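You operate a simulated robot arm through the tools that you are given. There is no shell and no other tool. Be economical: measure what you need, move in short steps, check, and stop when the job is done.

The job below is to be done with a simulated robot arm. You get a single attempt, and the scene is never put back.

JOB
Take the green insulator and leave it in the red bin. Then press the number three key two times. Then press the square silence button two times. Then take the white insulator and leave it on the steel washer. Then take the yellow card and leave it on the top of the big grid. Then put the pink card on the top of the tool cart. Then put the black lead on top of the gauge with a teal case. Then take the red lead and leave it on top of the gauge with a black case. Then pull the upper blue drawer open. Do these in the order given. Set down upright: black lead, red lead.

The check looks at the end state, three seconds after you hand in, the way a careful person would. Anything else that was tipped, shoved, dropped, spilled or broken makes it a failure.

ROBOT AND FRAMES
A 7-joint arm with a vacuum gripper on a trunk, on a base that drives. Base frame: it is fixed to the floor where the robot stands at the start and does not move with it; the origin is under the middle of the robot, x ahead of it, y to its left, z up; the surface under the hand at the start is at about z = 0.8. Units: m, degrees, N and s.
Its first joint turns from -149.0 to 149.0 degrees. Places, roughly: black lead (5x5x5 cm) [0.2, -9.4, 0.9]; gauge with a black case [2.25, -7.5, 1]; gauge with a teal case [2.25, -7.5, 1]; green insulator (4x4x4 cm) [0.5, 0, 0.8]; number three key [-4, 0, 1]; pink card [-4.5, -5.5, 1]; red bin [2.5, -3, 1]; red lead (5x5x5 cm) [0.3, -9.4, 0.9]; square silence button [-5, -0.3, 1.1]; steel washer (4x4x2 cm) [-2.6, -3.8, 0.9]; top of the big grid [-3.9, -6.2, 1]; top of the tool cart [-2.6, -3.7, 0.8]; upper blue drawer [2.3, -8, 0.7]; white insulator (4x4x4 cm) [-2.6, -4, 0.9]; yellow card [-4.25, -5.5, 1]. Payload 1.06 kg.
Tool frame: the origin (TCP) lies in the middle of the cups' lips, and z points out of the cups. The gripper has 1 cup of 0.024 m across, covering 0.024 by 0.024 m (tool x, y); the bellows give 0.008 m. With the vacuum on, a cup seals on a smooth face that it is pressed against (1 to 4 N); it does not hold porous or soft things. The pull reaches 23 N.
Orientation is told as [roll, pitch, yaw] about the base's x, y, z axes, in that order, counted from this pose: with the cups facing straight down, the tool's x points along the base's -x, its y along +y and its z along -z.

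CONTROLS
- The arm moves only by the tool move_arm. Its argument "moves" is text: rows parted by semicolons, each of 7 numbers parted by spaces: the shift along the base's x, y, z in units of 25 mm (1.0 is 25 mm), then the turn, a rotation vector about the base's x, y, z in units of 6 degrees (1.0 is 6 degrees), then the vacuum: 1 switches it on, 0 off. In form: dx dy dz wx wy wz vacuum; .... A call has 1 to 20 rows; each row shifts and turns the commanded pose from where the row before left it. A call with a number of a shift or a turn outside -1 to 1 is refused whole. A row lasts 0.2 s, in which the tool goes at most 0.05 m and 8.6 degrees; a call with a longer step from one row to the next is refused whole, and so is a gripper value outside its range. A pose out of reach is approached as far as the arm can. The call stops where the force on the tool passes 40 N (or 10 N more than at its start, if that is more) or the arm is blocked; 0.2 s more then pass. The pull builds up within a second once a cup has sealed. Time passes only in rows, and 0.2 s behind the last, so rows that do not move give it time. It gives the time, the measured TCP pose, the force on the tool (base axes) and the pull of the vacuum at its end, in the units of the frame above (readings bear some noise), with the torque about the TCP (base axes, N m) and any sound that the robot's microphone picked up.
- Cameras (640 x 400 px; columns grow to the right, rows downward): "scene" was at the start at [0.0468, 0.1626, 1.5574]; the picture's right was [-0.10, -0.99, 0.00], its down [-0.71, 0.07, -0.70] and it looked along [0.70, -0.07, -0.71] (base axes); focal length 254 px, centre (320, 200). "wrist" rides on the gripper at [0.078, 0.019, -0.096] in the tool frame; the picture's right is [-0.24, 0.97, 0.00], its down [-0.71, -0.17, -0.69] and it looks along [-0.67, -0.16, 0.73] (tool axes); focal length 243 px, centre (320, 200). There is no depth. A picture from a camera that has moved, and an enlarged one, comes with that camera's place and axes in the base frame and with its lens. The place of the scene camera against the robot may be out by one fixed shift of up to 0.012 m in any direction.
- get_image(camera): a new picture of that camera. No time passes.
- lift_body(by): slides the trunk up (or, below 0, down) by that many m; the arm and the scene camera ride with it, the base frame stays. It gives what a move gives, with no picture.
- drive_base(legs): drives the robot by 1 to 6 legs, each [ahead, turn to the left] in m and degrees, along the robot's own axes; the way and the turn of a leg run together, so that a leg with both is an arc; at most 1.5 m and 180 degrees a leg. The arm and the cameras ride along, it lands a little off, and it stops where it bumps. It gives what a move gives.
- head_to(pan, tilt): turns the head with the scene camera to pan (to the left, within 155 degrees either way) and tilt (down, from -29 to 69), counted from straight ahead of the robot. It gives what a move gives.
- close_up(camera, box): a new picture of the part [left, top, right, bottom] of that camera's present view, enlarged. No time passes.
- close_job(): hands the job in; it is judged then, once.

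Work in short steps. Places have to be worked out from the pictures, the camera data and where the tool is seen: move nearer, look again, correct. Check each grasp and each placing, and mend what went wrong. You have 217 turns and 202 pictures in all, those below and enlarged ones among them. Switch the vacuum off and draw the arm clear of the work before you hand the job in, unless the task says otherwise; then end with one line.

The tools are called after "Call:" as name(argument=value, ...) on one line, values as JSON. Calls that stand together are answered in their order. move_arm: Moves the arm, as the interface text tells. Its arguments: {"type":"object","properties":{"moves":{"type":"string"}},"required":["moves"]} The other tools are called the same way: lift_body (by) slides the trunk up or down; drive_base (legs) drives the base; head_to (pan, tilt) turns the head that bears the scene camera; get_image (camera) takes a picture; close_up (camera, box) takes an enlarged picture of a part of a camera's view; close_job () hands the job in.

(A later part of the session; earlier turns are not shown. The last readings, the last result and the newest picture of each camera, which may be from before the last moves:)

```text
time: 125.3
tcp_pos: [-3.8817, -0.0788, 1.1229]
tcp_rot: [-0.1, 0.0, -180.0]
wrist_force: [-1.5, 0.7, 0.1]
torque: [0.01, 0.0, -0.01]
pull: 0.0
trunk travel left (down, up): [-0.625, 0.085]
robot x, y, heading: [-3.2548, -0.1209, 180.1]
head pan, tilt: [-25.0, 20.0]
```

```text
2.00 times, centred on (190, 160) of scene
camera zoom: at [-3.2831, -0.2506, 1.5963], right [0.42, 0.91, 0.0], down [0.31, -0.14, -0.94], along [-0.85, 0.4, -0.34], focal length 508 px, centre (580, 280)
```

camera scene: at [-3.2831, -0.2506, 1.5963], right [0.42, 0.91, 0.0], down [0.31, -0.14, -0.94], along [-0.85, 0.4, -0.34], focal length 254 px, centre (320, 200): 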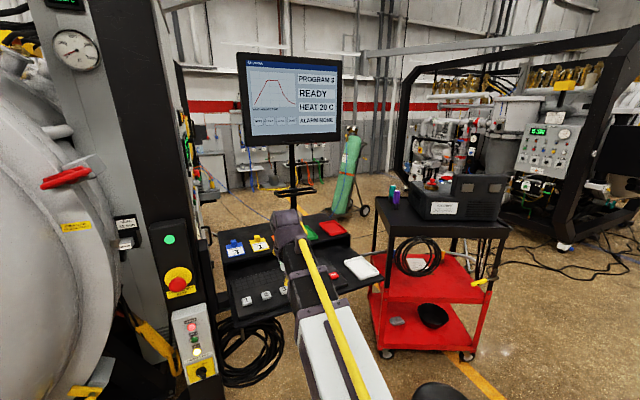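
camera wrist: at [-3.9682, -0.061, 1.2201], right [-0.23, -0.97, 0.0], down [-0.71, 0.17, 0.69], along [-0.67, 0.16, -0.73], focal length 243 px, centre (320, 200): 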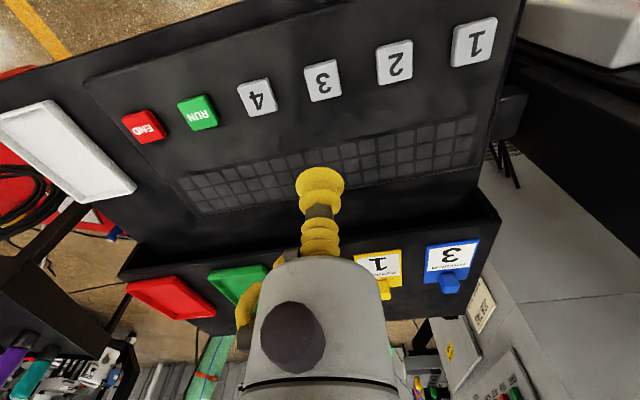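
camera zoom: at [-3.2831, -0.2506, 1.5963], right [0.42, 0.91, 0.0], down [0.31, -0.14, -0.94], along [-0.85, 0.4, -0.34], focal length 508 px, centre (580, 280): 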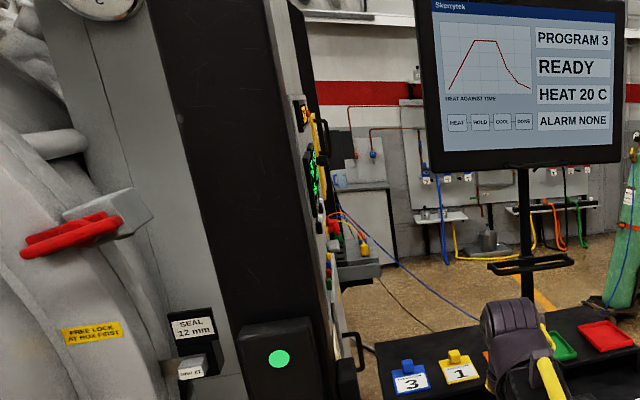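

The side controls are visible edge-on; I must get behind the console, going round the red trolley. I check the floor there (cables).

Call:
head_to(pan=-55, tilt=25)

Call:
get_image(camera="scene")

```text
time: 126.2
tcp_pos: [-3.8827, -0.0794, 1.1233]
tcp_rot: [0.1, 0.0, -180.0]
wrist_force: [-0.5, 0.1, 0.3]
torque: [0.04, 0.0, 0.02]
pull: 0.0
trunk travel left (down, up): [-0.625, 0.085]
robot x, y, heading: [-3.2573, -0.1197, 180.1]
head pan, tilt: [-55.0, 25.0]
```

```text
165 pictures are left
camera scene: at [-3.2515, -0.2144, 1.5882], right [0.82, 0.57, 0.0], down [0.24, -0.35, -0.91], along [-0.52, 0.74, -0.42], focal length 254 px, centre (320, 200)
```

scene: 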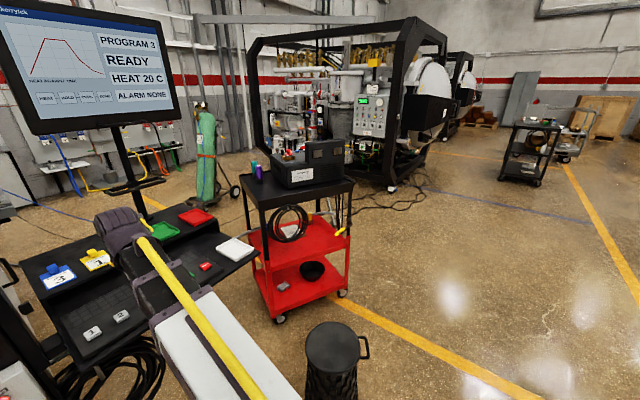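

There is a wide way round the trolley's far side. I back off, drive along +y at x≈-2.95 to y≈1.9.

Call:
drive_base(legs=[[-0.3, 0], [0, -90], [1.5, 0], [0.55, 0], [0, 90]])

Call:
head_to(pan=10, tilt=25)

Call:
get_image(camera="scene")

```text
time: 145.8
tcp_pos: [-3.5896, 1.9697, 1.1231]
tcp_rot: [0.0, 0.0, -179.9]
wrist_force: [0.9, -0.1, 0.1]
torque: [0.0, 0.0, 0.01]
pull: 0.0
trunk travel left (down, up): [-0.625, 0.085]
robot x, y, heading: [-2.9632, 1.9251, -179.8]
head pan, tilt: [-55.0, 25.0]
```

```text
time: 147.1
tcp_pos: [-3.5896, 1.97, 1.1219]
tcp_rot: [-0.1, -0.1, -179.9]
wrist_force: [0.5, 0.5, 0.7]
torque: [0.02, 0.0, -0.03]
pull: 0.0
trunk travel left (down, up): [-0.625, 0.085]
robot x, y, heading: [-2.9632, 1.9283, -179.9]
head pan, tilt: [10.0, 25.0]
```

```text
164 pictures are left
camera scene: at [-2.9965, 1.7445, 1.5882], right [-0.17, 0.98, 0.0], down [0.42, 0.07, -0.91], along [-0.89, -0.16, -0.42], focal length 254 px, centre (320, 200)
```

scene: 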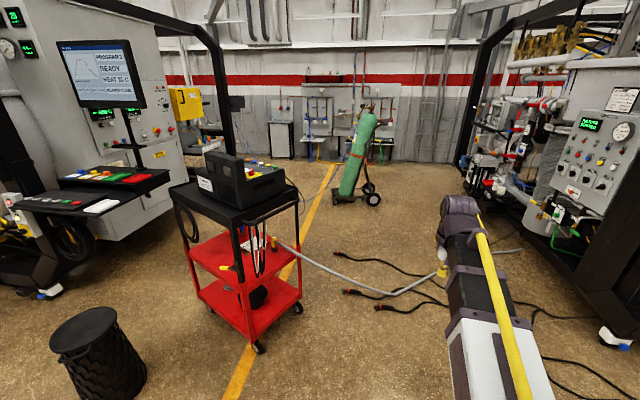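

I enlarge the cabinet's +y face visible at left to find the silence button.

Call:
close_up(camera="scene", box=[0, 0, 240, 220])

```text
1.82 times, centred on (120, 110) of scene
camera zoom: at [-2.9965, 1.7445, 1.5882], right [-0.17, 0.98, 0.0], down [0.42, 0.07, -0.91], along [-0.89, -0.16, -0.42], focal length 462 px, centre (684, 364)
```

zoom: 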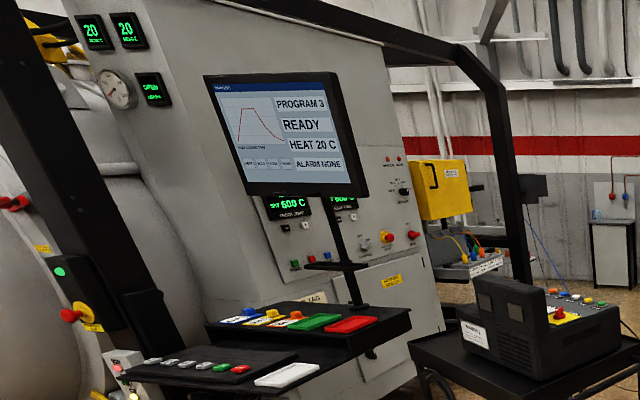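

The cabinet face holds displays and buttons. I drive on along -x past the trolley, in two legs.

Call:
drive_base(legs=[[1.4, 0]])

Call:
drive_base(legs=[[0.75, 0]])

Call:
head_to(pan=80, tilt=20)

Call:
get_image(camera="scene")

```text
time: 154.1
tcp_pos: [-4.9866, 1.9662, 1.123]
tcp_rot: [-0.1, 0.1, -179.7]
wrist_force: [1.1, 0.1, 0.0]
torque: [-0.04, 0.0, 0.02]
pull: 0.1
trunk travel left (down, up): [-0.625, 0.085]
robot x, y, heading: [-4.3618, 1.9245, -179.6]
head pan, tilt: [10.0, 25.0]
```

```text
time: 158.1
tcp_pos: [-5.7359, 1.9652, 1.1232]
tcp_rot: [0.1, 0.0, -179.8]
wrist_force: [-0.2, 0.1, 0.1]
torque: [0.01, 0.01, 0.02]
pull: 0.2
trunk travel left (down, up): [-0.625, 0.085]
robot x, y, heading: [-5.1073, 1.9239, -179.9]
head pan, tilt: [10.0, 25.0]
```

```text
time: 159.6
tcp_pos: [-5.7357, 1.9643, 1.1234]
tcp_rot: [0.1, 0.0, -179.8]
wrist_force: [0.2, -0.2, -0.5]
torque: [0.02, -0.01, 0.02]
pull: 0.0
trunk travel left (down, up): [-0.625, 0.085]
robot x, y, heading: [-5.1099, 1.9283, -179.9]
head pan, tilt: [80.0, 20.0]
```

```text
162 pictures are left
camera scene: at [-5.0679, 1.6636, 1.5963], right [-0.99, 0.17, 0.0], down [0.06, 0.34, -0.94], along [-0.16, -0.93, -0.34], focal length 254 px, centre (320, 200)
```

scene: 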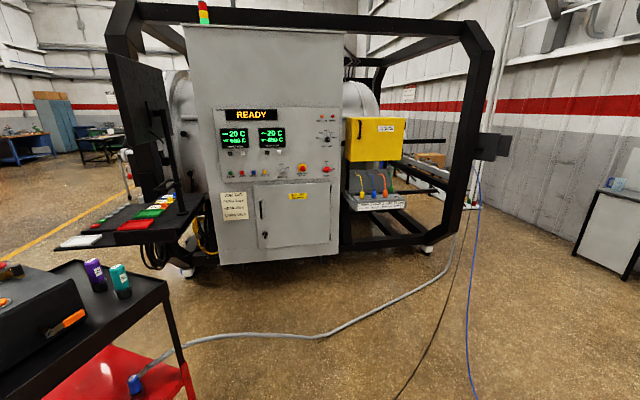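

Call:
close_up(camera="scene", box=[205, 95, 355, 190])

```text
4.21 times, centred on (280, 142) of scene
camera zoom: at [-5.0679, 1.6636, 1.5963], right [-0.99, 0.17, 0.0], down [0.06, 0.34, -0.94], along [-0.16, -0.93, -0.34], focal length 1070 px, centre (488, 442)
```

zoom: 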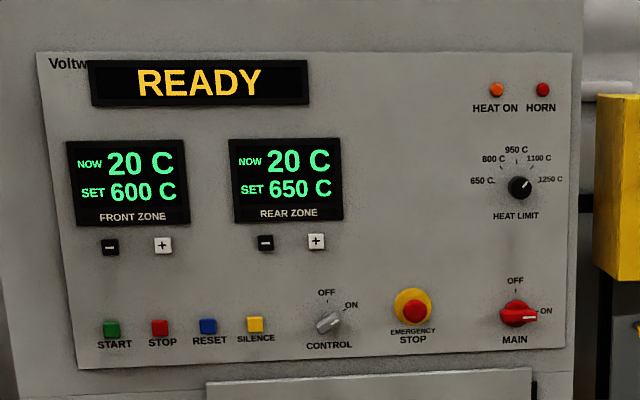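

The yellow square SILENCE button is on the vertical panel at about [-4.97,-0.3,1.135]. I turn to face it, approach half-way, and tilt the tool to point along -y.

Call:
drive_base(legs=[[0, 90], [0.9, 0]])

Call:
move_arm(moves="0 0 0 -1 0 0 0; 0 0 0 -1 0 0 0; 0 0 0 -1 0 0 0; 0 0 0 -1 0 0 0; 0 0 0 -1 0 0 0; 0 0 0 -1 0 0 0; 0 0 0 -1 0 0 0; 0 0 0 -1 0 0 0; 0 0 0 -1 0 0 0; 0 0 0 -1 0 0 0; 0 0 0 -1 0 0 0; 0 0 0 -1 0 0 0; 0 0 0 -1 0 0 0; 0 0 0 -1 0 0 0; 0 0 0 -1 0 0 0; 0 0 0 0 0 0 0")

Call:
get_image(camera="wrist")

Call:
head_to(pan=0, tilt=25)

Call:
get_image(camera="scene")

```text
time: 168.1
tcp_pos: [-5.1554, 0.3898, 1.123]
tcp_rot: [0.0, -0.1, -90.3]
wrist_force: [0.1, 0.3, 0.3]
torque: [0.0, -0.04, 0.0]
pull: 0.1
trunk travel left (down, up): [-0.625, 0.085]
robot x, y, heading: [-5.1105, 1.0187, -90.1]
head pan, tilt: [80.0, 20.0]
```

```text
time: 171.5
tcp_pos: [-5.1649, 0.2885, 1.1455]
tcp_rot: [6.8, -88.7, -96.7]
wrist_force: [-1.0, 0.1, -1.2]
torque: [0.01, 0.01, 0.0]
pull: 0.1
out of reach, approached as far as the arm can: row 7, 8, 9, 10, 11, 12, 13, 14
trunk travel left (down, up): [-0.625, 0.085]
robot x, y, heading: [-5.111, 1.0178, -90.4]
head pan, tilt: [80.0, 20.0]
```

```text
160 pictures are left
camera wrist: at [-5.1465, 0.3876, 1.0708], right [0.97, 0.0, 0.24], down [-0.18, 0.67, 0.72], along [-0.16, -0.74, 0.65], focal length 243 px, centre (320, 200)
```

wrist: 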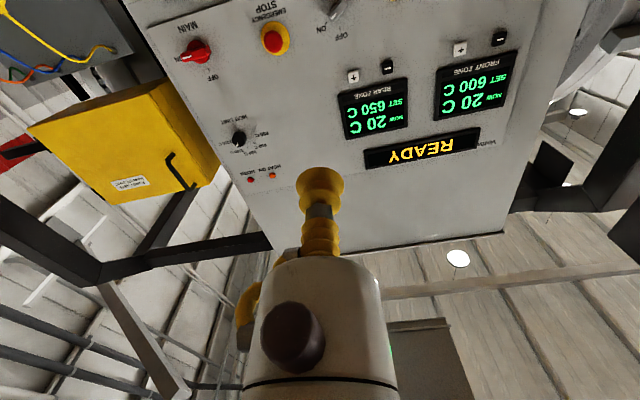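

```text
time: 173.1
tcp_pos: [-5.1644, 0.2902, 1.1467]
tcp_rot: [6.8, -88.7, -96.5]
wrist_force: [0.0, -0.6, 0.1]
torque: [-0.01, -0.04, -0.01]
pull: 0.1
trunk travel left (down, up): [-0.625, 0.085]
robot x, y, heading: [-5.1121, 1.0153, -90.1]
head pan, tilt: [0.0, 25.0]
```

```text
159 pictures are left
camera scene: at [-4.9299, 0.9699, 1.5882], right [-1.0, 0.0, 0.0], down [0.0, 0.42, -0.91], along [0.0, -0.91, -0.42], focal length 254 px, centre (320, 200)
```

scene: 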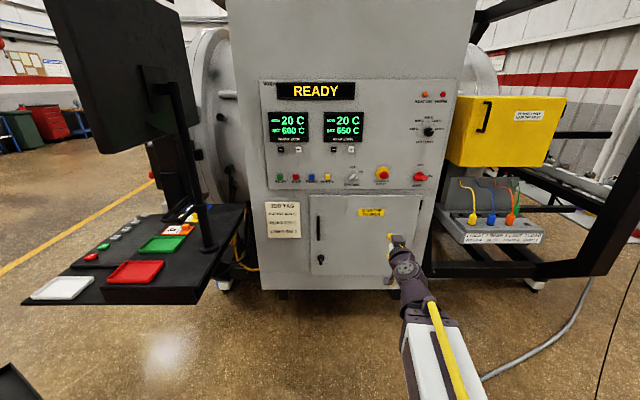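

The tool now points along -y. Triangulated button: about [-4.968,-0.312,1.132]. I drive 0.42 m closer and line up laterally, still ~13 cm off the panel.

Call:
drive_base(legs=[[0.42, 0]])

Call:
move_arm(moves="1 0 0 0 0 0 0; 1 0 0 0 0 0 0; 1 0 0 0 0 0 0; 1 0 0 0 0 0 0; 1 0 0 0 0 0 0; 1 0 0 0 0 0 0; 1 0 0 0 0 0 0; 0.9 0 -0.5 0 0 0 0; 0 0 0 0 0 0 0")

Call:
get_image(camera="wrist")

Call:
get_image(camera="scene")

```text
time: 175.6
tcp_pos: [-5.1667, -0.1306, 1.1451]
tcp_rot: [7.0, -88.7, -96.7]
wrist_force: [0.7, -0.1, 0.5]
torque: [0.0, 0.0, -0.01]
pull: 0.0
trunk travel left (down, up): [-0.625, 0.085]
robot x, y, heading: [-5.1131, 0.5977, -90.3]
head pan, tilt: [0.0, 25.0]
```

```text
time: 177.6
tcp_pos: [-4.9727, -0.1341, 1.1352]
tcp_rot: [6.7, -88.7, -96.3]
wrist_force: [0.6, -0.2, -0.5]
torque: [0.02, -0.02, 0.01]
pull: 0.0
out of reach, approached as far as the arm can: row 2
trunk travel left (down, up): [-0.625, 0.085]
robot x, y, heading: [-5.1143, 0.5932, -90.3]
head pan, tilt: [0.0, 25.0]
```

```text
158 pictures are left
camera wrist: at [-4.9541, -0.0349, 1.0591], right [0.97, 0.0, 0.24], down [-0.18, 0.67, 0.72], along [-0.16, -0.74, 0.65], focal length 243 px, centre (320, 200)
```

wrist: 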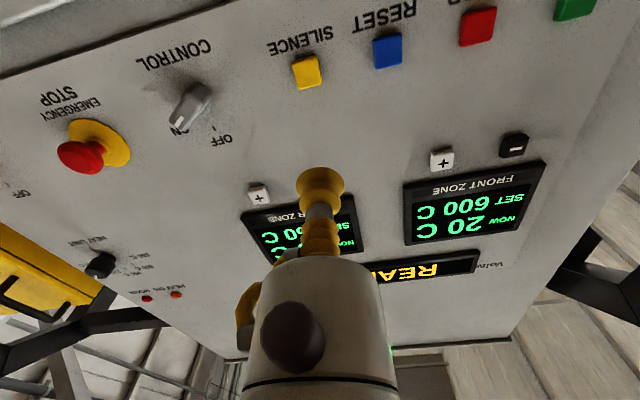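

```text
157 pictures are left
camera scene: at [-4.9314, 0.5493, 1.5882], right [-1.0, 0.0, 0.0], down [0.0, 0.42, -0.91], along [0.0, -0.91, -0.42], focal length 254 px, centre (320, 200)
```

scene: 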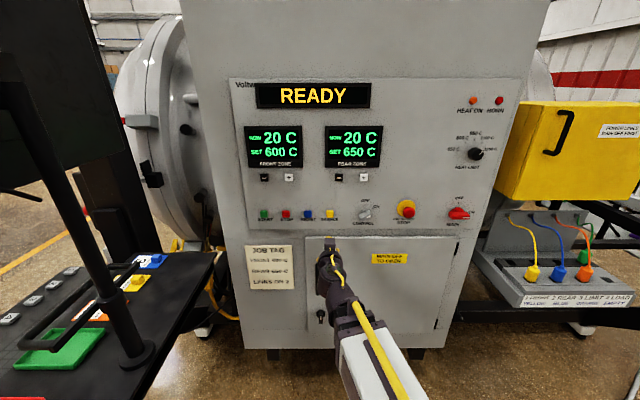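

Wrist view gives the button at about [-4.982,z 1.124]. I correct and approach to y≈-0.27.

Call:
move_arm(moves="-0.37 -1 -0.44 0 0 0 0; 0 -1 0 0 0 0 0; 0 -1 0 0 0 0 0; 0 -1 0 0 0 0 0; 0 -1 0 0 0 0 0; 0 -0.3 0 0 0 0 0; 0 0 0 0 0 0 0")

Call:
get_image(camera="wrist")

```text
time: 179.2
tcp_pos: [-4.9826, -0.2666, 1.1219]
tcp_rot: [6.9, -88.6, -96.6]
wrist_force: [0.2, 0.3, 0.4]
torque: [0.02, 0.0, 0.0]
pull: 0.1
trunk travel left (down, up): [-0.625, 0.085]
robot x, y, heading: [-5.1135, 0.5931, -90.4]
head pan, tilt: [0.0, 25.0]
```

```text
156 pictures are left
camera wrist: at [-4.9633, -0.1674, 1.0476], right [0.97, 0.0, 0.24], down [-0.18, 0.67, 0.72], along [-0.16, -0.74, 0.65], focal length 243 px, centre (320, 200)
```

wrist: 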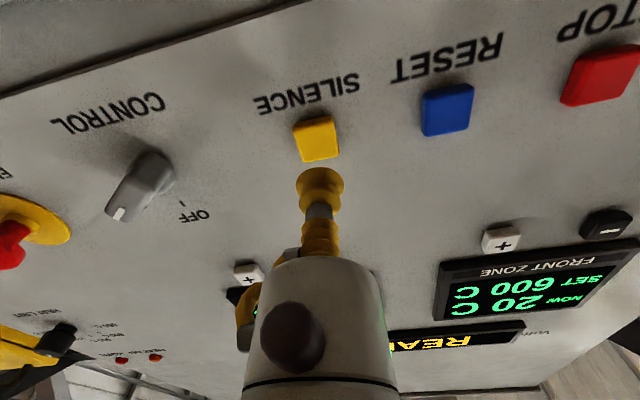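

Aligned. I advance in small steps until contact.

Call:
move_arm(moves="0 -0.6 0 0 0 0 0; 0 -0.4 0 0 0 0 0; 0 -0.2 0 0 0 0 0; 0 0 0 0 0 0 0")

Call:
close_up(camera="wrist", box=[220, 90, 420, 230])

```text
time: 180.2
tcp_pos: [-4.9824, -0.2964, 1.1224]
tcp_rot: [7.0, -88.7, -96.7]
wrist_force: [-0.5, 0.2, -0.4]
torque: [0.0, -0.02, 0.01]
pull: 0.1
trunk travel left (down, up): [-0.625, 0.085]
robot x, y, heading: [-5.1123, 0.5938, -90.1]
head pan, tilt: [0.0, 25.0]
```

```text
2.86 times, centred on (320, 160) of wrist
camera zoom: at [-4.9629, -0.1977, 1.0475], right [0.97, 0.0, 0.24], down [-0.18, 0.67, 0.72], along [-0.16, -0.74, 0.65], focal length 693 px, centre (320, 314)
```

zoom: 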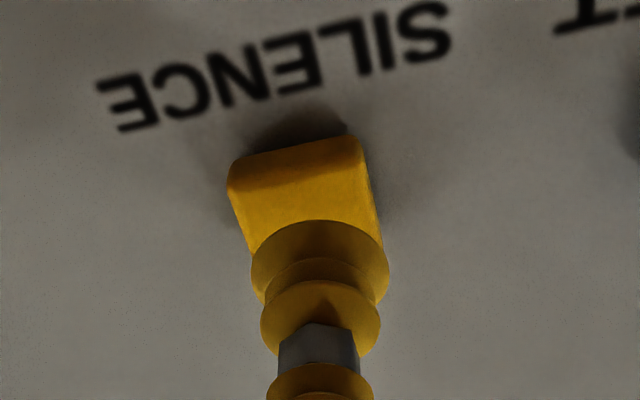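

Good alignment. I press on slowly.

Call:
move_arm(moves="0 -0.2 0 0 0 0 0; 0 -0.16 0 0 0 0 0; 0 0 0 0 0 0 0")

```text
time: 181.0
tcp_pos: [-4.9814, -0.3045, 1.122]
tcp_rot: [6.9, -88.6, -96.8]
wrist_force: [-0.4, 0.1, -0.2]
torque: [-0.01, 0.01, 0.0]
pull: 0.0
trunk travel left (down, up): [-0.625, 0.085]
robot x, y, heading: [-5.113, 0.5993, -90.1]
head pan, tilt: [0.0, 25.0]
```

Call:
move_arm(moves="0 -0.12 0 0 0 0 0; 0 -0.12 0 0 0 0 0; 0 0 0 0 0 0 0")

```text
time: 181.8
tcp_pos: [-4.9821, -0.311, 1.1226]
tcp_rot: [7.0, -88.6, -96.6]
wrist_force: [-0.4, -0.2, -0.8]
torque: [-0.01, -0.02, 0.02]
pull: 0.1
trunk travel left (down, up): [-0.625, 0.085]
robot x, y, heading: [-5.114, 0.5915, -90.1]
head pan, tilt: [0.0, 25.0]
```

Call:
close_up(camera="wrist", box=[220, 90, 420, 230])

```text
2.86 times, centred on (320, 160) of wrist
camera zoom: at [-4.9635, -0.213, 1.0476], right [0.97, 0.0, 0.24], down [-0.18, 0.67, 0.72], along [-0.16, -0.74, 0.65], focal length 693 px, centre (320, 314)
```

zoom: 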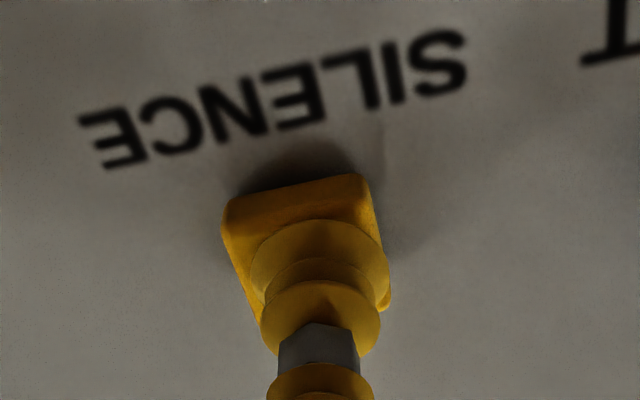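

Nearly touching, centred (a hair to the right, ~2 mm). I keep pressing.

Call:
move_arm(moves="-0.06 -0.1 0 0 0 0 0; 0 -0.1 0 0 0 0 0; 0 0 0 0 0 0 0")

```text
time: 182.6
tcp_pos: [-4.9841, -0.3163, 1.1216]
tcp_rot: [6.8, -88.7, -96.6]
wrist_force: [0.6, 0.3, -0.2]
torque: [-0.04, -0.01, 0.05]
pull: 0.0
trunk travel left (down, up): [-0.625, 0.085]
robot x, y, heading: [-5.1169, 0.5981, -90.4]
head pan, tilt: [0.0, 25.0]
```

Call:
move_arm(moves="0 -0.1 0 0 0 0 0; 0 -0.1 0 0 0 0 0; 0 0 0 0 0 0 0")

```text
time: 183.4
tcp_pos: [-4.9836, -0.3212, 1.1231]
tcp_rot: [6.9, -88.7, -96.7]
wrist_force: [-0.1, 0.8, -1.0]
torque: [0.01, -0.01, 0.01]
pull: 0.0
trunk travel left (down, up): [-0.625, 0.085]
robot x, y, heading: [-5.1154, 0.599, -90.3]
head pan, tilt: [0.0, 25.0]
heard: click
```

A click: first press. I retract 15 mm, then press again to the same depth.

Call:
move_arm(moves="0 0.3 0 0 0 0 0; 0 0.3 0 0 0 0 0; 0 0 0 0 0 0 0")

Call:
move_arm(moves="0 -0.3 0 0 0 0 0; 0 -0.3 0 0 0 0 0; 0 0 0 0 0 0 0; 0 0 0 0 0 0 0")

```text
time: 184.2
tcp_pos: [-4.9829, -0.3067, 1.1226]
tcp_rot: [6.9, -88.7, -96.7]
wrist_force: [-0.6, -0.2, -0.5]
torque: [0.01, 0.01, 0.0]
pull: 0.1
trunk travel left (down, up): [-0.625, 0.085]
robot x, y, heading: [-5.11, 0.5959, -90.2]
head pan, tilt: [0.0, 25.0]
```

```text
time: 185.2
tcp_pos: [-4.9833, -0.3199, 1.1227]
tcp_rot: [7.0, -88.7, -96.5]
wrist_force: [-0.2, 1.6, 0.0]
torque: [-0.02, -0.01, 0.0]
pull: 0.0
trunk travel left (down, up): [-0.625, 0.085]
robot x, y, heading: [-5.1087, 0.5951, -90.3]
head pan, tilt: [0.0, 25.0]
```

No click yet (1.3 mm short of before). I press a little deeper.

Call:
move_arm(moves="0 -0.06 0 0 0 0 0; 0 -0.04 0 0 0 0 0; 0 0 0 0 0 0 0")

```text
time: 186.0
tcp_pos: [-4.9831, -0.3245, 1.1218]
tcp_rot: [6.7, -88.7, -96.5]
wrist_force: [0.8, 3.0, -0.2]
torque: [-0.02, 0.03, -0.02]
pull: 0.1
trunk travel left (down, up): [-0.625, 0.085]
robot x, y, heading: [-5.1103, 0.5964, -90.1]
head pan, tilt: [0.0, 25.0]
heard: click
```

Second click. I retract the arm and check the panel.

Call:
move_arm(moves="0 0.3 0 0 0 0 0; 0 1 0 0 0 0 0; 0 1 0 0 0 0 0; 0 1 0 0 0 0 0; 0 1 0 0 0 0 0; 0 1 0 0 0 0 0; 0 1 0 0 0 0 0; 0 1 0 0 0 0 0; 0 0 0 0 0 0 0")

Call:
close_up(camera="scene", box=[220, 70, 520, 250])

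```text
time: 188.0
tcp_pos: [-4.9836, -0.1411, 1.1214]
tcp_rot: [6.7, -88.7, -96.6]
wrist_force: [0.3, 0.0, 0.5]
torque: [0.02, -0.02, -0.02]
pull: 0.0
trunk travel left (down, up): [-0.625, 0.085]
robot x, y, heading: [-5.1156, 0.5964, -90.2]
head pan, tilt: [0.0, 25.0]
```

```text
2.13 times, centred on (370, 160) of scene
camera zoom: at [-4.9316, 0.5495, 1.5882], right [-1.0, 0.0, 0.0], down [0.0, 0.42, -0.91], along [0.0, -0.91, -0.42], focal length 542 px, centre (213, 285)
```

zoom: 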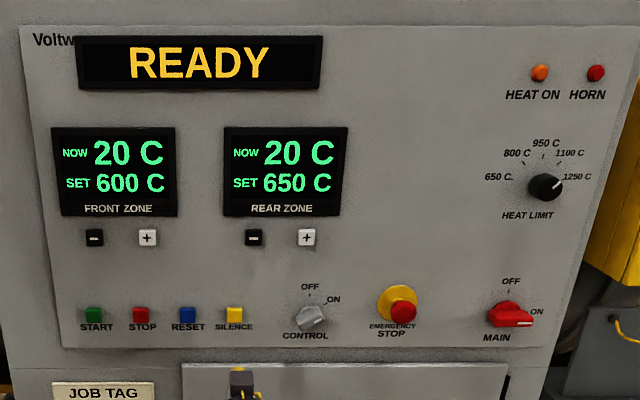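

Panel is unchanged, all good. I reverse out and bring the tool back to pointing down.

Call:
drive_base(legs=[[-1.45, 0]])

Call:
move_arm(moves="0 0 0 1 0 0 0; 0 0 0 1 0 0 0; 0 0 0 1 0 0 0; 0 0 0 1 0 0 0; 0 0 0 1 0 0 0; 0 0 0 1 0 0 0; 0 0 0 1 0 0 0; 0 0 0 1 0 0 0; 0 0 0 1 0 0 0; 0 0 0 1 0 0 0; 0 0 0 1 0 0 0; 0 0 0 1 0 0 0; 0 0 0 1 0 0 0; 0 0 0 1 0 0 0; 0 0 0 1 0 0 0; 0 0 0 0 0 0 0")

```text
time: 195.3
tcp_pos: [-4.9776, 1.315, 1.1217]
tcp_rot: [6.8, -88.7, -96.3]
wrist_force: [0.5, 0.3, -0.3]
torque: [0.02, -0.03, 0.02]
pull: 0.1
trunk travel left (down, up): [-0.625, 0.085]
robot x, y, heading: [-5.1088, 2.0516, -89.9]
head pan, tilt: [0.0, 25.0]
```

```text
time: 198.7
tcp_pos: [-4.9769, 1.316, 1.121]
tcp_rot: [0.6, 1.5, -90.2]
wrist_force: [0.0, -0.2, 0.2]
torque: [-0.01, -0.01, 0.02]
pull: 0.0
trunk travel left (down, up): [-0.625, 0.085]
robot x, y, heading: [-5.1113, 2.0485, -90.0]
head pan, tilt: [0.0, 25.0]
```

I correct the residual tilt and tuck the arm in.

Call:
move_arm(moves="-1 0.8 0.2 -0.25 0.1 0 0; -1 0.8 0 0 0 0 0; -1 0.8 0 0 0 0 0; -1 0.4 0 0 0 0 0; -1 0.4 0 0 0 0 0; 0 0 0 0 0 0 0")

Call:
drive_base(legs=[[0, 90], [1.5, 0], [0.9, 0], [0, -90]])

Call:
get_image(camera="scene")

```text
time: 200.1
tcp_pos: [-5.1017, 1.3954, 1.1264]
tcp_rot: [0.0, -0.3, -90.2]
wrist_force: [0.7, 0.1, 0.0]
torque: [0.02, -0.02, 0.01]
pull: 0.1
trunk travel left (down, up): [-0.625, 0.085]
robot x, y, heading: [-5.1128, 2.0516, -89.8]
head pan, tilt: [0.0, 25.0]
```

```text
time: 219.4
tcp_pos: [-2.7161, 1.3732, 1.1278]
tcp_rot: [0.0, -0.1, -90.5]
wrist_force: [-0.5, 0.0, 0.6]
torque: [-0.01, 0.01, -0.02]
pull: 0.0
trunk travel left (down, up): [-0.625, 0.085]
robot x, y, heading: [-2.7197, 2.0276, -90.2]
head pan, tilt: [0.0, 25.0]
```

```text
152 pictures are left
camera scene: at [-2.5397, 1.9836, 1.5882], right [-1.0, 0.01, 0.0], down [0.0, 0.42, -0.91], along [0.0, -0.91, -0.42], focal length 254 px, centre (320, 200)
```

scene: 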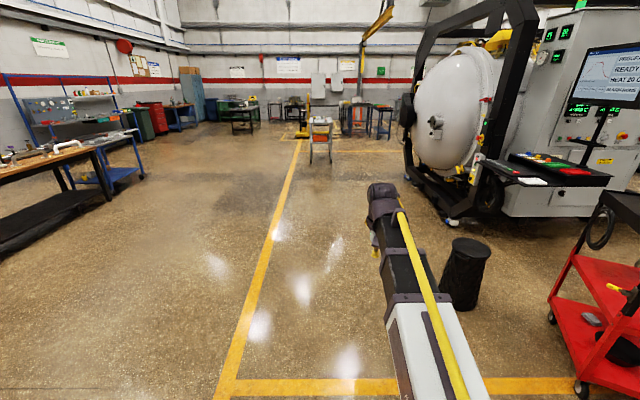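

Way is clear ahead to the tool cart. I drive to about y=-2.4.

Call:
drive_base(legs=[[1.5, 0], [1.5, 0], [1.4, 0]])

Call:
get_image(camera="scene")

```text
time: 240.5
tcp_pos: [-2.8273, -3.0278, 1.1262]
tcp_rot: [0.0, -0.2, -92.6]
wrist_force: [-0.1, -0.6, 0.4]
torque: [0.01, 0.0, 0.01]
pull: 0.0
trunk travel left (down, up): [-0.625, 0.085]
robot x, y, heading: [-2.8103, -2.3716, -92.2]
head pan, tilt: [0.0, 25.0]
```

```text
151 pictures are left
camera scene: at [-2.6301, -2.4249, 1.5882], right [-1.0, 0.04, 0.0], down [0.02, 0.42, -0.91], along [-0.04, -0.91, -0.42], focal length 254 px, centre (320, 200)
```

scene: 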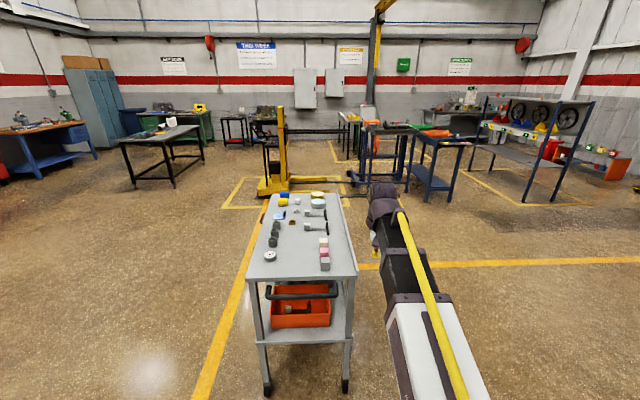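

Call:
close_up(camera="scene", box=[230, 180, 370, 290])

```text
3.64 times, centred on (300, 235) of scene
camera zoom: at [-2.6301, -2.4249, 1.5882], right [-1.0, 0.04, 0.0], down [0.02, 0.42, -0.91], along [-0.04, -0.91, -0.42], focal length 924 px, centre (393, 73)
```

zoom: 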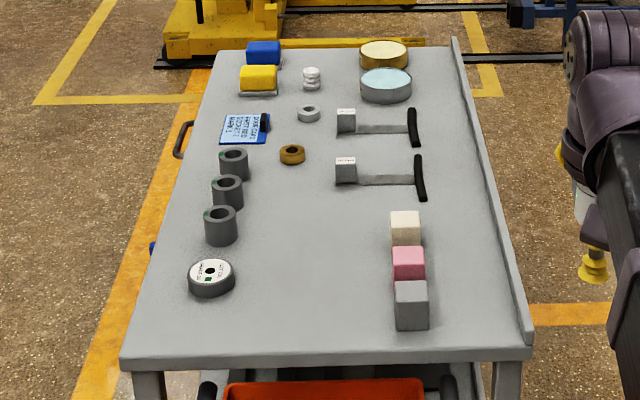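

White ribbed insulator at about [-2.55,-3.9], steel washer at about [-2.55,-3.83] on the cart's far part. I drive round to the cart's -x side and face +x.

Call:
drive_base(legs=[[0, -34.3], [0.91, 0], [0, 36.5], [0.75, 0], [0, 90]])

Call:
head_to(pan=0, tilt=40)

Call:
get_image(camera="scene")

Call:
get_image(camera="wrist")

```text
time: 256.1
tcp_pos: [-2.6811, -3.8416, 1.1269]
tcp_rot: [0.0, -0.2, 0.0]
wrist_force: [0.0, 0.2, 0.5]
torque: [-0.01, 0.01, 0.02]
pull: 0.0
trunk travel left (down, up): [-0.625, 0.085]
robot x, y, heading: [-3.3396, -3.8497, 0.3]
head pan, tilt: [0.0, 25.0]
```

```text
time: 256.8
tcp_pos: [-2.6838, -3.8423, 1.1261]
tcp_rot: [0.0, -0.1, -0.1]
wrist_force: [0.2, 0.1, -0.2]
torque: [-0.04, 0.03, 0.01]
pull: 0.1
trunk travel left (down, up): [-0.625, 0.085]
robot x, y, heading: [-3.3397, -3.8513, 0.2]
head pan, tilt: [0.0, 40.0]
```

```text
149 pictures are left
camera scene: at [-3.2894, -3.6802, 1.565], right [0.0, -1.0, 0.0], down [-0.64, 0.0, -0.77], along [0.77, 0.0, -0.64], focal length 254 px, centre (320, 200)
```

scene: 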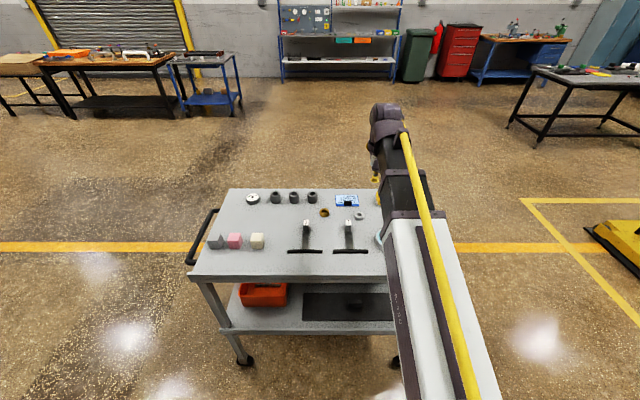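

```text
148 pictures are left
camera wrist: at [-2.7617, -3.8222, 1.2231], right [0.24, 0.97, 0.0], down [0.71, -0.17, 0.69], along [0.67, -0.16, -0.73], focal length 243 px, centre (320, 200)
```

wrist: 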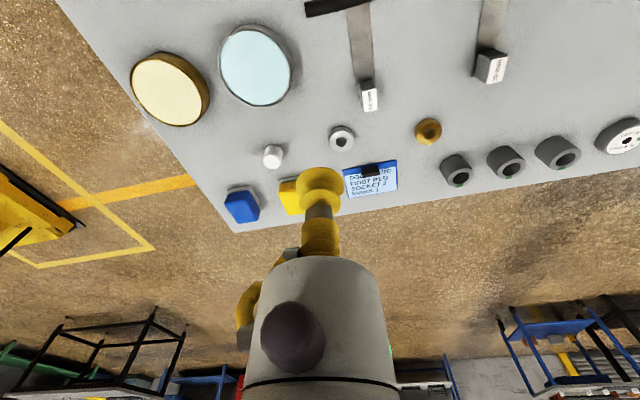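

White at about [-2.577,-3.943], washer at about [-2.563,-3.836,0.88]. I move above the white insulator and down to z≈0.99.

Call:
move_arm(moves="0.9 -0.9 0 0 0 0 0; 0.9 -0.9 0 0 0 0 0; 0.9 -0.9 0 0 0 0 0; 0.9 -0.9 -0.4 0 0 0 0; 0.6 -0.4 -1 0 0 0 0; 0 0 -1 0 0 0 0; 0 0 -1 0 0 0 0; 0 0 -1 0 0 0 0; 0 0 -1 0 0 0 0; 0 0 0 0 0 0 0")

Call:
get_image(camera="wrist")

```text
time: 259.0
tcp_pos: [-2.579, -3.9417, 0.9912]
tcp_rot: [-0.1, -0.3, 0.0]
wrist_force: [-1.1, 0.9, -0.5]
torque: [0.0, 0.02, -0.02]
pull: 0.0
trunk travel left (down, up): [-0.625, 0.085]
robot x, y, heading: [-3.339, -3.8533, 0.0]
head pan, tilt: [0.0, 40.0]
```

```text
147 pictures are left
camera wrist: at [-2.6572, -3.9216, 1.0883], right [0.24, 0.97, 0.0], down [0.71, -0.17, 0.69], along [0.67, -0.16, -0.73], focal length 243 px, centre (320, 200)
```

wrist: 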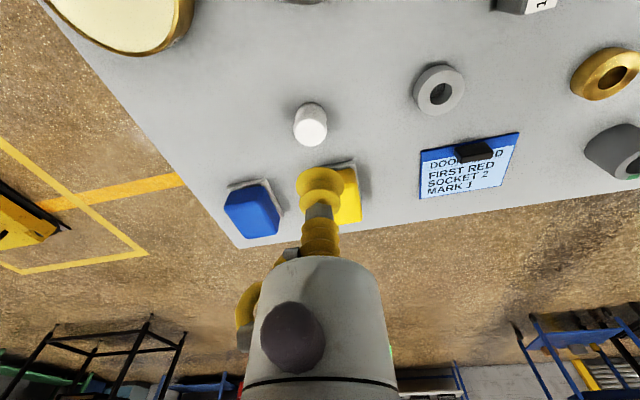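

White top at about [-2.566,-3.951]. I shift and descend to about 0.92 with vacuum on.

Call:
move_arm(moves="0.5 -0.38 -1 0 0 0 1; 0 0 -1 0 0 0 1; 0 0 -0.8 0 0 0 1; 0 0 0 0 0 0 1")

Call:
get_image(camera="wrist")

```text
time: 260.0
tcp_pos: [-2.5657, -3.9519, 0.9217]
tcp_rot: [0.0, -0.1, -0.1]
wrist_force: [0.2, 0.3, -0.1]
torque: [0.0, 0.01, 0.0]
pull: 0.0
trunk travel left (down, up): [-0.625, 0.085]
robot x, y, heading: [-3.3363, -3.8539, 0.0]
head pan, tilt: [0.0, 40.0]
```

```text
146 pictures are left
camera wrist: at [-2.6445, -3.9317, 1.0186], right [0.24, 0.97, 0.0], down [0.71, -0.17, 0.69], along [0.67, -0.16, -0.73], focal length 243 px, centre (320, 200)
```

wrist: 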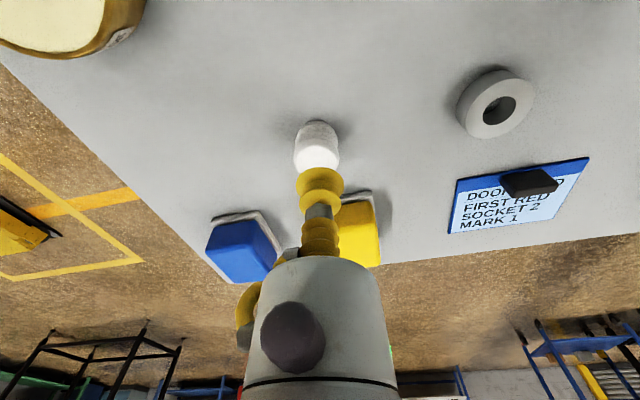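

Call:
close_up(camera="wrist", box=[250, 100, 390, 210])

```text
3.64 times, centred on (320, 155) of wrist
camera zoom: at [-2.6445, -3.9317, 1.0186], right [0.24, 0.97, 0.0], down [0.71, -0.17, 0.69], along [0.67, -0.16, -0.73], focal length 882 px, centre (320, 364)
```

zoom: 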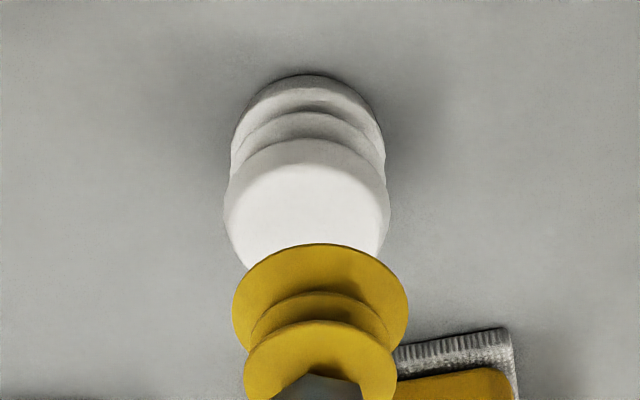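

The white top is right under the cup. I descend until it seals.

Call:
move_arm(moves="0 -0.05 -0.4 0 0 0 1; 0 0 -0.3 0 0 0 1; 0 0 -0.2 0 0 0 1; 0 0 0 0 0 0 1")

```text
time: 261.0
tcp_pos: [-2.5669, -3.9533, 0.899]
tcp_rot: [0.0, -0.2, -0.1]
wrist_force: [-0.5, -0.1, 0.0]
torque: [-0.01, 0.01, -0.02]
pull: 0.0
trunk travel left (down, up): [-0.625, 0.085]
robot x, y, heading: [-3.3393, -3.8509, 0.1]
head pan, tilt: [0.0, 40.0]
```

Call:
move_arm(moves="0 0 -0.15 0 0 0 1; 0 0 -0.15 0 0 0 1; 0 0 0 0 0 0 1")

```text
time: 261.8
tcp_pos: [-2.5655, -3.9536, 0.891]
tcp_rot: [0.1, -0.2, -0.1]
wrist_force: [0.1, 0.4, -0.2]
torque: [0.0, 0.03, 0.01]
pull: 0.0
trunk travel left (down, up): [-0.625, 0.085]
robot x, y, heading: [-3.3414, -3.8521, 0.1]
head pan, tilt: [0.0, 40.0]
```

Call:
close_up(camera="wrist", box=[250, 100, 390, 210])

```text
3.64 times, centred on (320, 155) of wrist
camera zoom: at [-2.6441, -3.9329, 0.9883], right [0.24, 0.97, 0.0], down [0.71, -0.17, 0.69], along [0.67, -0.16, -0.73], focal length 882 px, centre (320, 364)
```

zoom: 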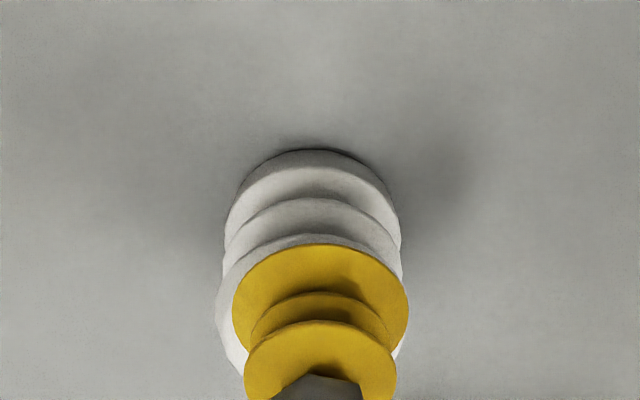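

Almost touching; I shift 1.5 mm and continue down.

Call:
move_arm(moves="0 -0.06 -0.15 0 0 0 1; 0 0 -0.12 0 0 0 1; 0 0 0 0 0 0 1; 0 0 0 0 0 0 1")

```text
time: 262.8
tcp_pos: [-2.5655, -3.9543, 0.8842]
tcp_rot: [0.0, -0.1, -0.1]
wrist_force: [0.4, 0.2, 0.0]
torque: [0.03, 0.01, -0.02]
pull: 0.1
trunk travel left (down, up): [-0.625, 0.085]
robot x, y, heading: [-3.3408, -3.8493, 0.1]
head pan, tilt: [0.0, 40.0]
```

Call:
move_arm(moves="0 0 -0.12 0 0 0 1; 0 0 -0.1 0 0 0 1; 0 0 0 0 0 0 1; 0 0 0 0 0 0 1")

Call:
close_up(camera="wrist", box=[250, 100, 390, 210])

```text
time: 263.8
tcp_pos: [-2.5652, -3.9549, 0.8792]
tcp_rot: [0.0, -0.2, -0.1]
wrist_force: [-0.4, 1.1, 4.0]
torque: [0.01, -0.01, -0.01]
pull: 0.0
trunk travel left (down, up): [-0.625, 0.085]
robot x, y, heading: [-3.3422, -3.8496, 0.3]
head pan, tilt: [0.0, 40.0]
```

```text
3.64 times, centred on (320, 155) of wrist
camera zoom: at [-2.6444, -3.9343, 0.9759], right [0.24, 0.97, 0.0], down [0.71, -0.17, 0.69], along [0.67, -0.16, -0.73], focal length 882 px, centre (320, 364)
```

zoom: 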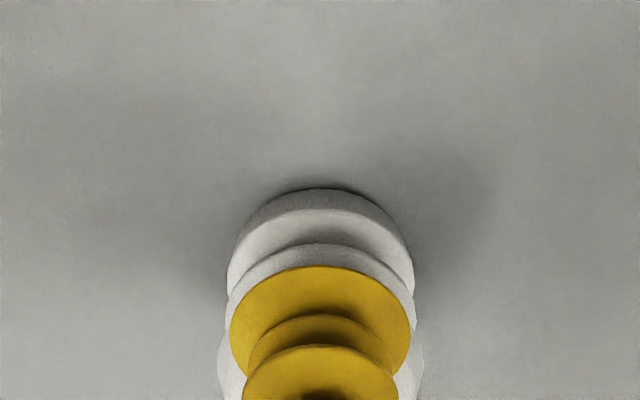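

No seal: top is lower (z≈0.882) than assumed, so the cup sits ~9 mm short in x. I lift slightly, shift +x 9 mm and press again.

Call:
move_arm(moves="0 0 0.3 0 0 0 1; 0.36 0 0 0 0 0 1; 0 0 0 0 0 0 1")

Call:
close_up(camera="wrist", box=[250, 100, 390, 210])

```text
time: 264.6
tcp_pos: [-2.556, -3.9544, 0.886]
tcp_rot: [0.0, -0.2, -0.2]
wrist_force: [0.6, 0.4, 0.1]
torque: [-0.01, -0.03, 0.0]
pull: 22.6
trunk travel left (down, up): [-0.625, 0.085]
robot x, y, heading: [-3.3403, -3.8501, 0.2]
head pan, tilt: [0.0, 40.0]
```

```text
3.64 times, centred on (320, 155) of wrist
camera zoom: at [-2.6348, -3.9343, 0.9832], right [0.24, 0.97, 0.0], down [0.71, -0.17, 0.69], along [0.67, -0.16, -0.73], focal length 882 px, centre (320, 364)
```

zoom: 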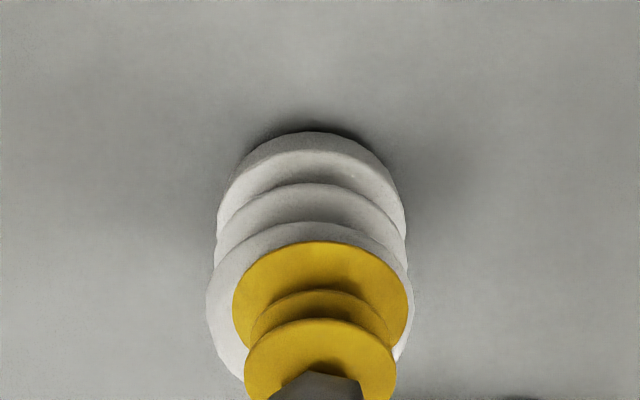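

It did seal (22.6 N), nearly centred. I lift and carry it over to near the washer and look.

Call:
move_arm(moves="0 0 0.6 0 0 0 1; 0 0 1 0 0 0 1; 0 0 1 0 0 0 1; 0 0 0.6 0 0 0 1; -0.1 1 0 0 0 0 1; -0.1 1 0 0 0 0 1; 0 1 0 0 0 0 1; 0 1 0 0 0 0 1; 0 0 0 0 0 0 1")

Call:
get_image(camera="wrist")

Call:
close_up(camera="scene", box=[300, 160, 420, 260])

```text
time: 266.6
tcp_pos: [-2.5619, -3.8544, 0.9659]
tcp_rot: [0.0, -0.1, 0.0]
wrist_force: [0.1, -0.2, -0.7]
torque: [-0.02, 0.03, -0.02]
pull: 23.1
trunk travel left (down, up): [-0.625, 0.085]
robot x, y, heading: [-3.3418, -3.8461, 0.0]
head pan, tilt: [0.0, 40.0]
```

```text
141 pictures are left
camera wrist: at [-2.6401, -3.8339, 1.0625], right [0.24, 0.97, 0.0], down [0.71, -0.17, 0.69], along [0.67, -0.16, -0.73], focal length 243 px, centre (320, 200)
```

wrist: 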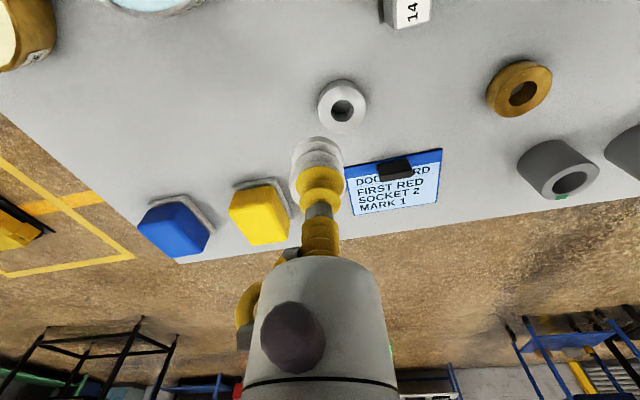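

```text
4.00 times, centred on (360, 210) of scene
camera zoom: at [-3.2894, -3.68, 1.5649], right [0.0, -1.0, 0.0], down [-0.64, 0.0, -0.77], along [0.77, 0.0, -0.64], focal length 1017 px, centre (160, 160)
```

zoom: 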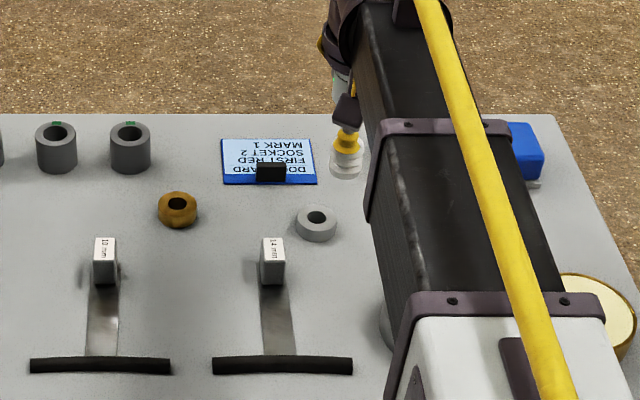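

Washer centre at about [-2.556,-3.836]. I align and descend to z≈0.925, then check.

Call:
move_arm(moves="0.32 0.8 0 0 0 0 1; 0 0 -1 0 0 0 1; 0 0 -0.6 0 0 0 1; 0 0 0 0 0 0 1")

Call:
close_up(camera="wrist", box=[240, 70, 400, 210])

Call:
close_up(camera="scene", box=[320, 170, 400, 230])

```text
time: 267.6
tcp_pos: [-2.5533, -3.8345, 0.9257]
tcp_rot: [0.0, -0.3, -0.1]
wrist_force: [0.1, 0.5, -0.2]
torque: [0.01, 0.0, -0.03]
pull: 22.7
trunk travel left (down, up): [-0.625, 0.085]
robot x, y, heading: [-3.3416, -3.8519, 0.2]
head pan, tilt: [0.0, 40.0]
```

```text
2.86 times, centred on (320, 140) of wrist
camera zoom: at [-2.6321, -3.8142, 1.0226], right [0.24, 0.97, 0.0], down [0.71, -0.17, 0.69], along [0.67, -0.16, -0.73], focal length 693 px, centre (320, 371)
```

zoom: 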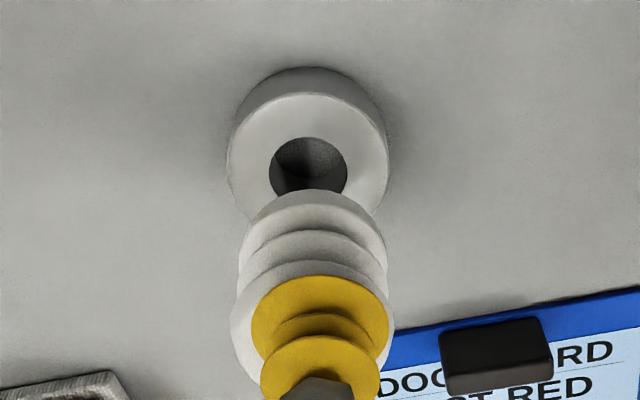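

```text
6.67 times, centred on (360, 200) of scene
camera zoom: at [-3.2894, -3.6802, 1.5649], right [0.0, -1.0, 0.0], down [-0.64, 0.0, -0.77], along [0.77, 0.0, -0.64], focal length 1695 px, centre (53, 200)
```

zoom: 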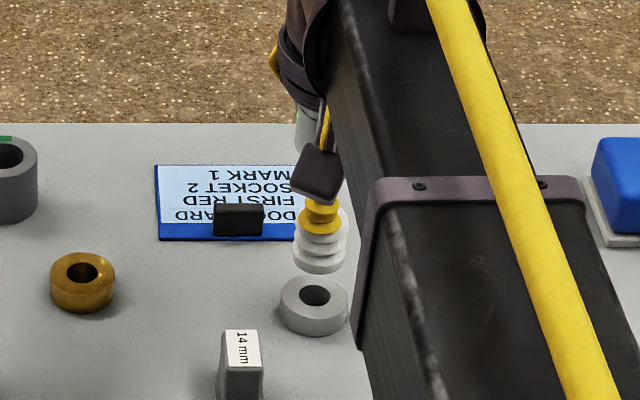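

Aligned within ~1–2 mm. I lower gently until contact.

Call:
move_arm(moves="-0.08 0.02 -0.3 0 0 0 1; 0 0 -0.2 0 0 0 1; 0 0 -0.16 0 0 0 1; 0 0 0 0 0 0 1")

Call:
close_up(camera="wrist", box=[240, 70, 400, 210])

```text
time: 268.6
tcp_pos: [-2.5544, -3.8339, 0.9091]
tcp_rot: [0.1, -0.3, -0.1]
wrist_force: [-0.2, 0.0, -0.1]
torque: [-0.04, 0.02, 0.0]
pull: 22.6
trunk travel left (down, up): [-0.625, 0.085]
robot x, y, heading: [-3.3386, -3.8512, 0.2]
head pan, tilt: [0.0, 40.0]
```

```text
2.86 times, centred on (320, 140) of wrist
camera zoom: at [-2.6339, -3.8139, 1.0062], right [0.24, 0.97, 0.0], down [0.71, -0.17, 0.69], along [0.67, -0.16, -0.73], focal length 693 px, centre (320, 371)
```

zoom: 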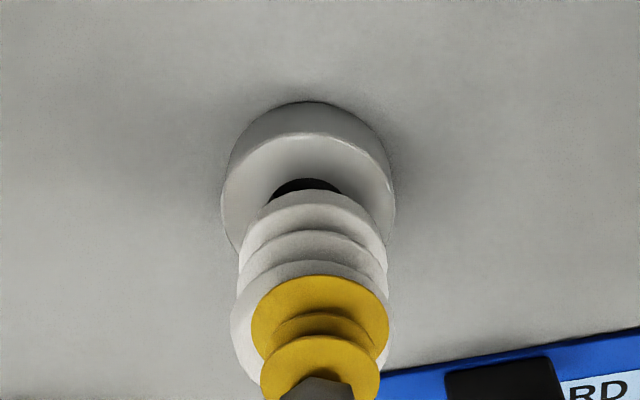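

Call:
move_arm(moves="0 -0.03 -0.12 0 0 0 1; 0 0 -0.12 0 0 0 1; 0 0 0 0 0 0 1")

```text
time: 269.4
tcp_pos: [-2.5559, -3.836, 0.9037]
tcp_rot: [0.0, -0.2, -0.1]
wrist_force: [0.2, 0.1, 0.3]
torque: [-0.03, -0.01, 0.02]
pull: 23.1
trunk travel left (down, up): [-0.625, 0.085]
robot x, y, heading: [-3.3367, -3.8514, 0.1]
head pan, tilt: [0.0, 40.0]
```

Call:
move_arm(moves="0 0 -0.1 0 0 0 1; 0 0 -0.1 0 0 0 1; 0 0 0 0 0 0 1")

Call:
close_up(camera="wrist", box=[240, 70, 400, 210])

```text
time: 270.2
tcp_pos: [-2.5569, -3.8345, 0.9005]
tcp_rot: [0.0, -0.2, -0.1]
wrist_force: [0.1, 0.4, 7.7]
torque: [-0.03, -0.04, 0.03]
pull: 23.3
trunk travel left (down, up): [-0.625, 0.085]
robot x, y, heading: [-3.3408, -3.85, 0.1]
head pan, tilt: [0.0, 40.0]
```

```text
2.86 times, centred on (320, 140) of wrist
camera zoom: at [-2.6347, -3.8145, 0.9963], right [0.24, 0.97, 0.0], down [0.71, -0.17, 0.69], along [0.67, -0.16, -0.73], focal length 693 px, centre (320, 371)
```

zoom: 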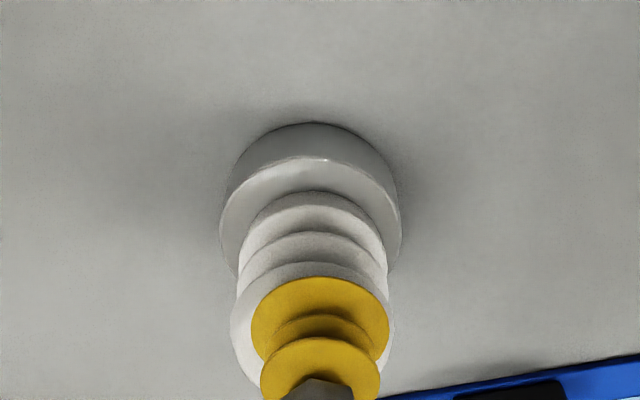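

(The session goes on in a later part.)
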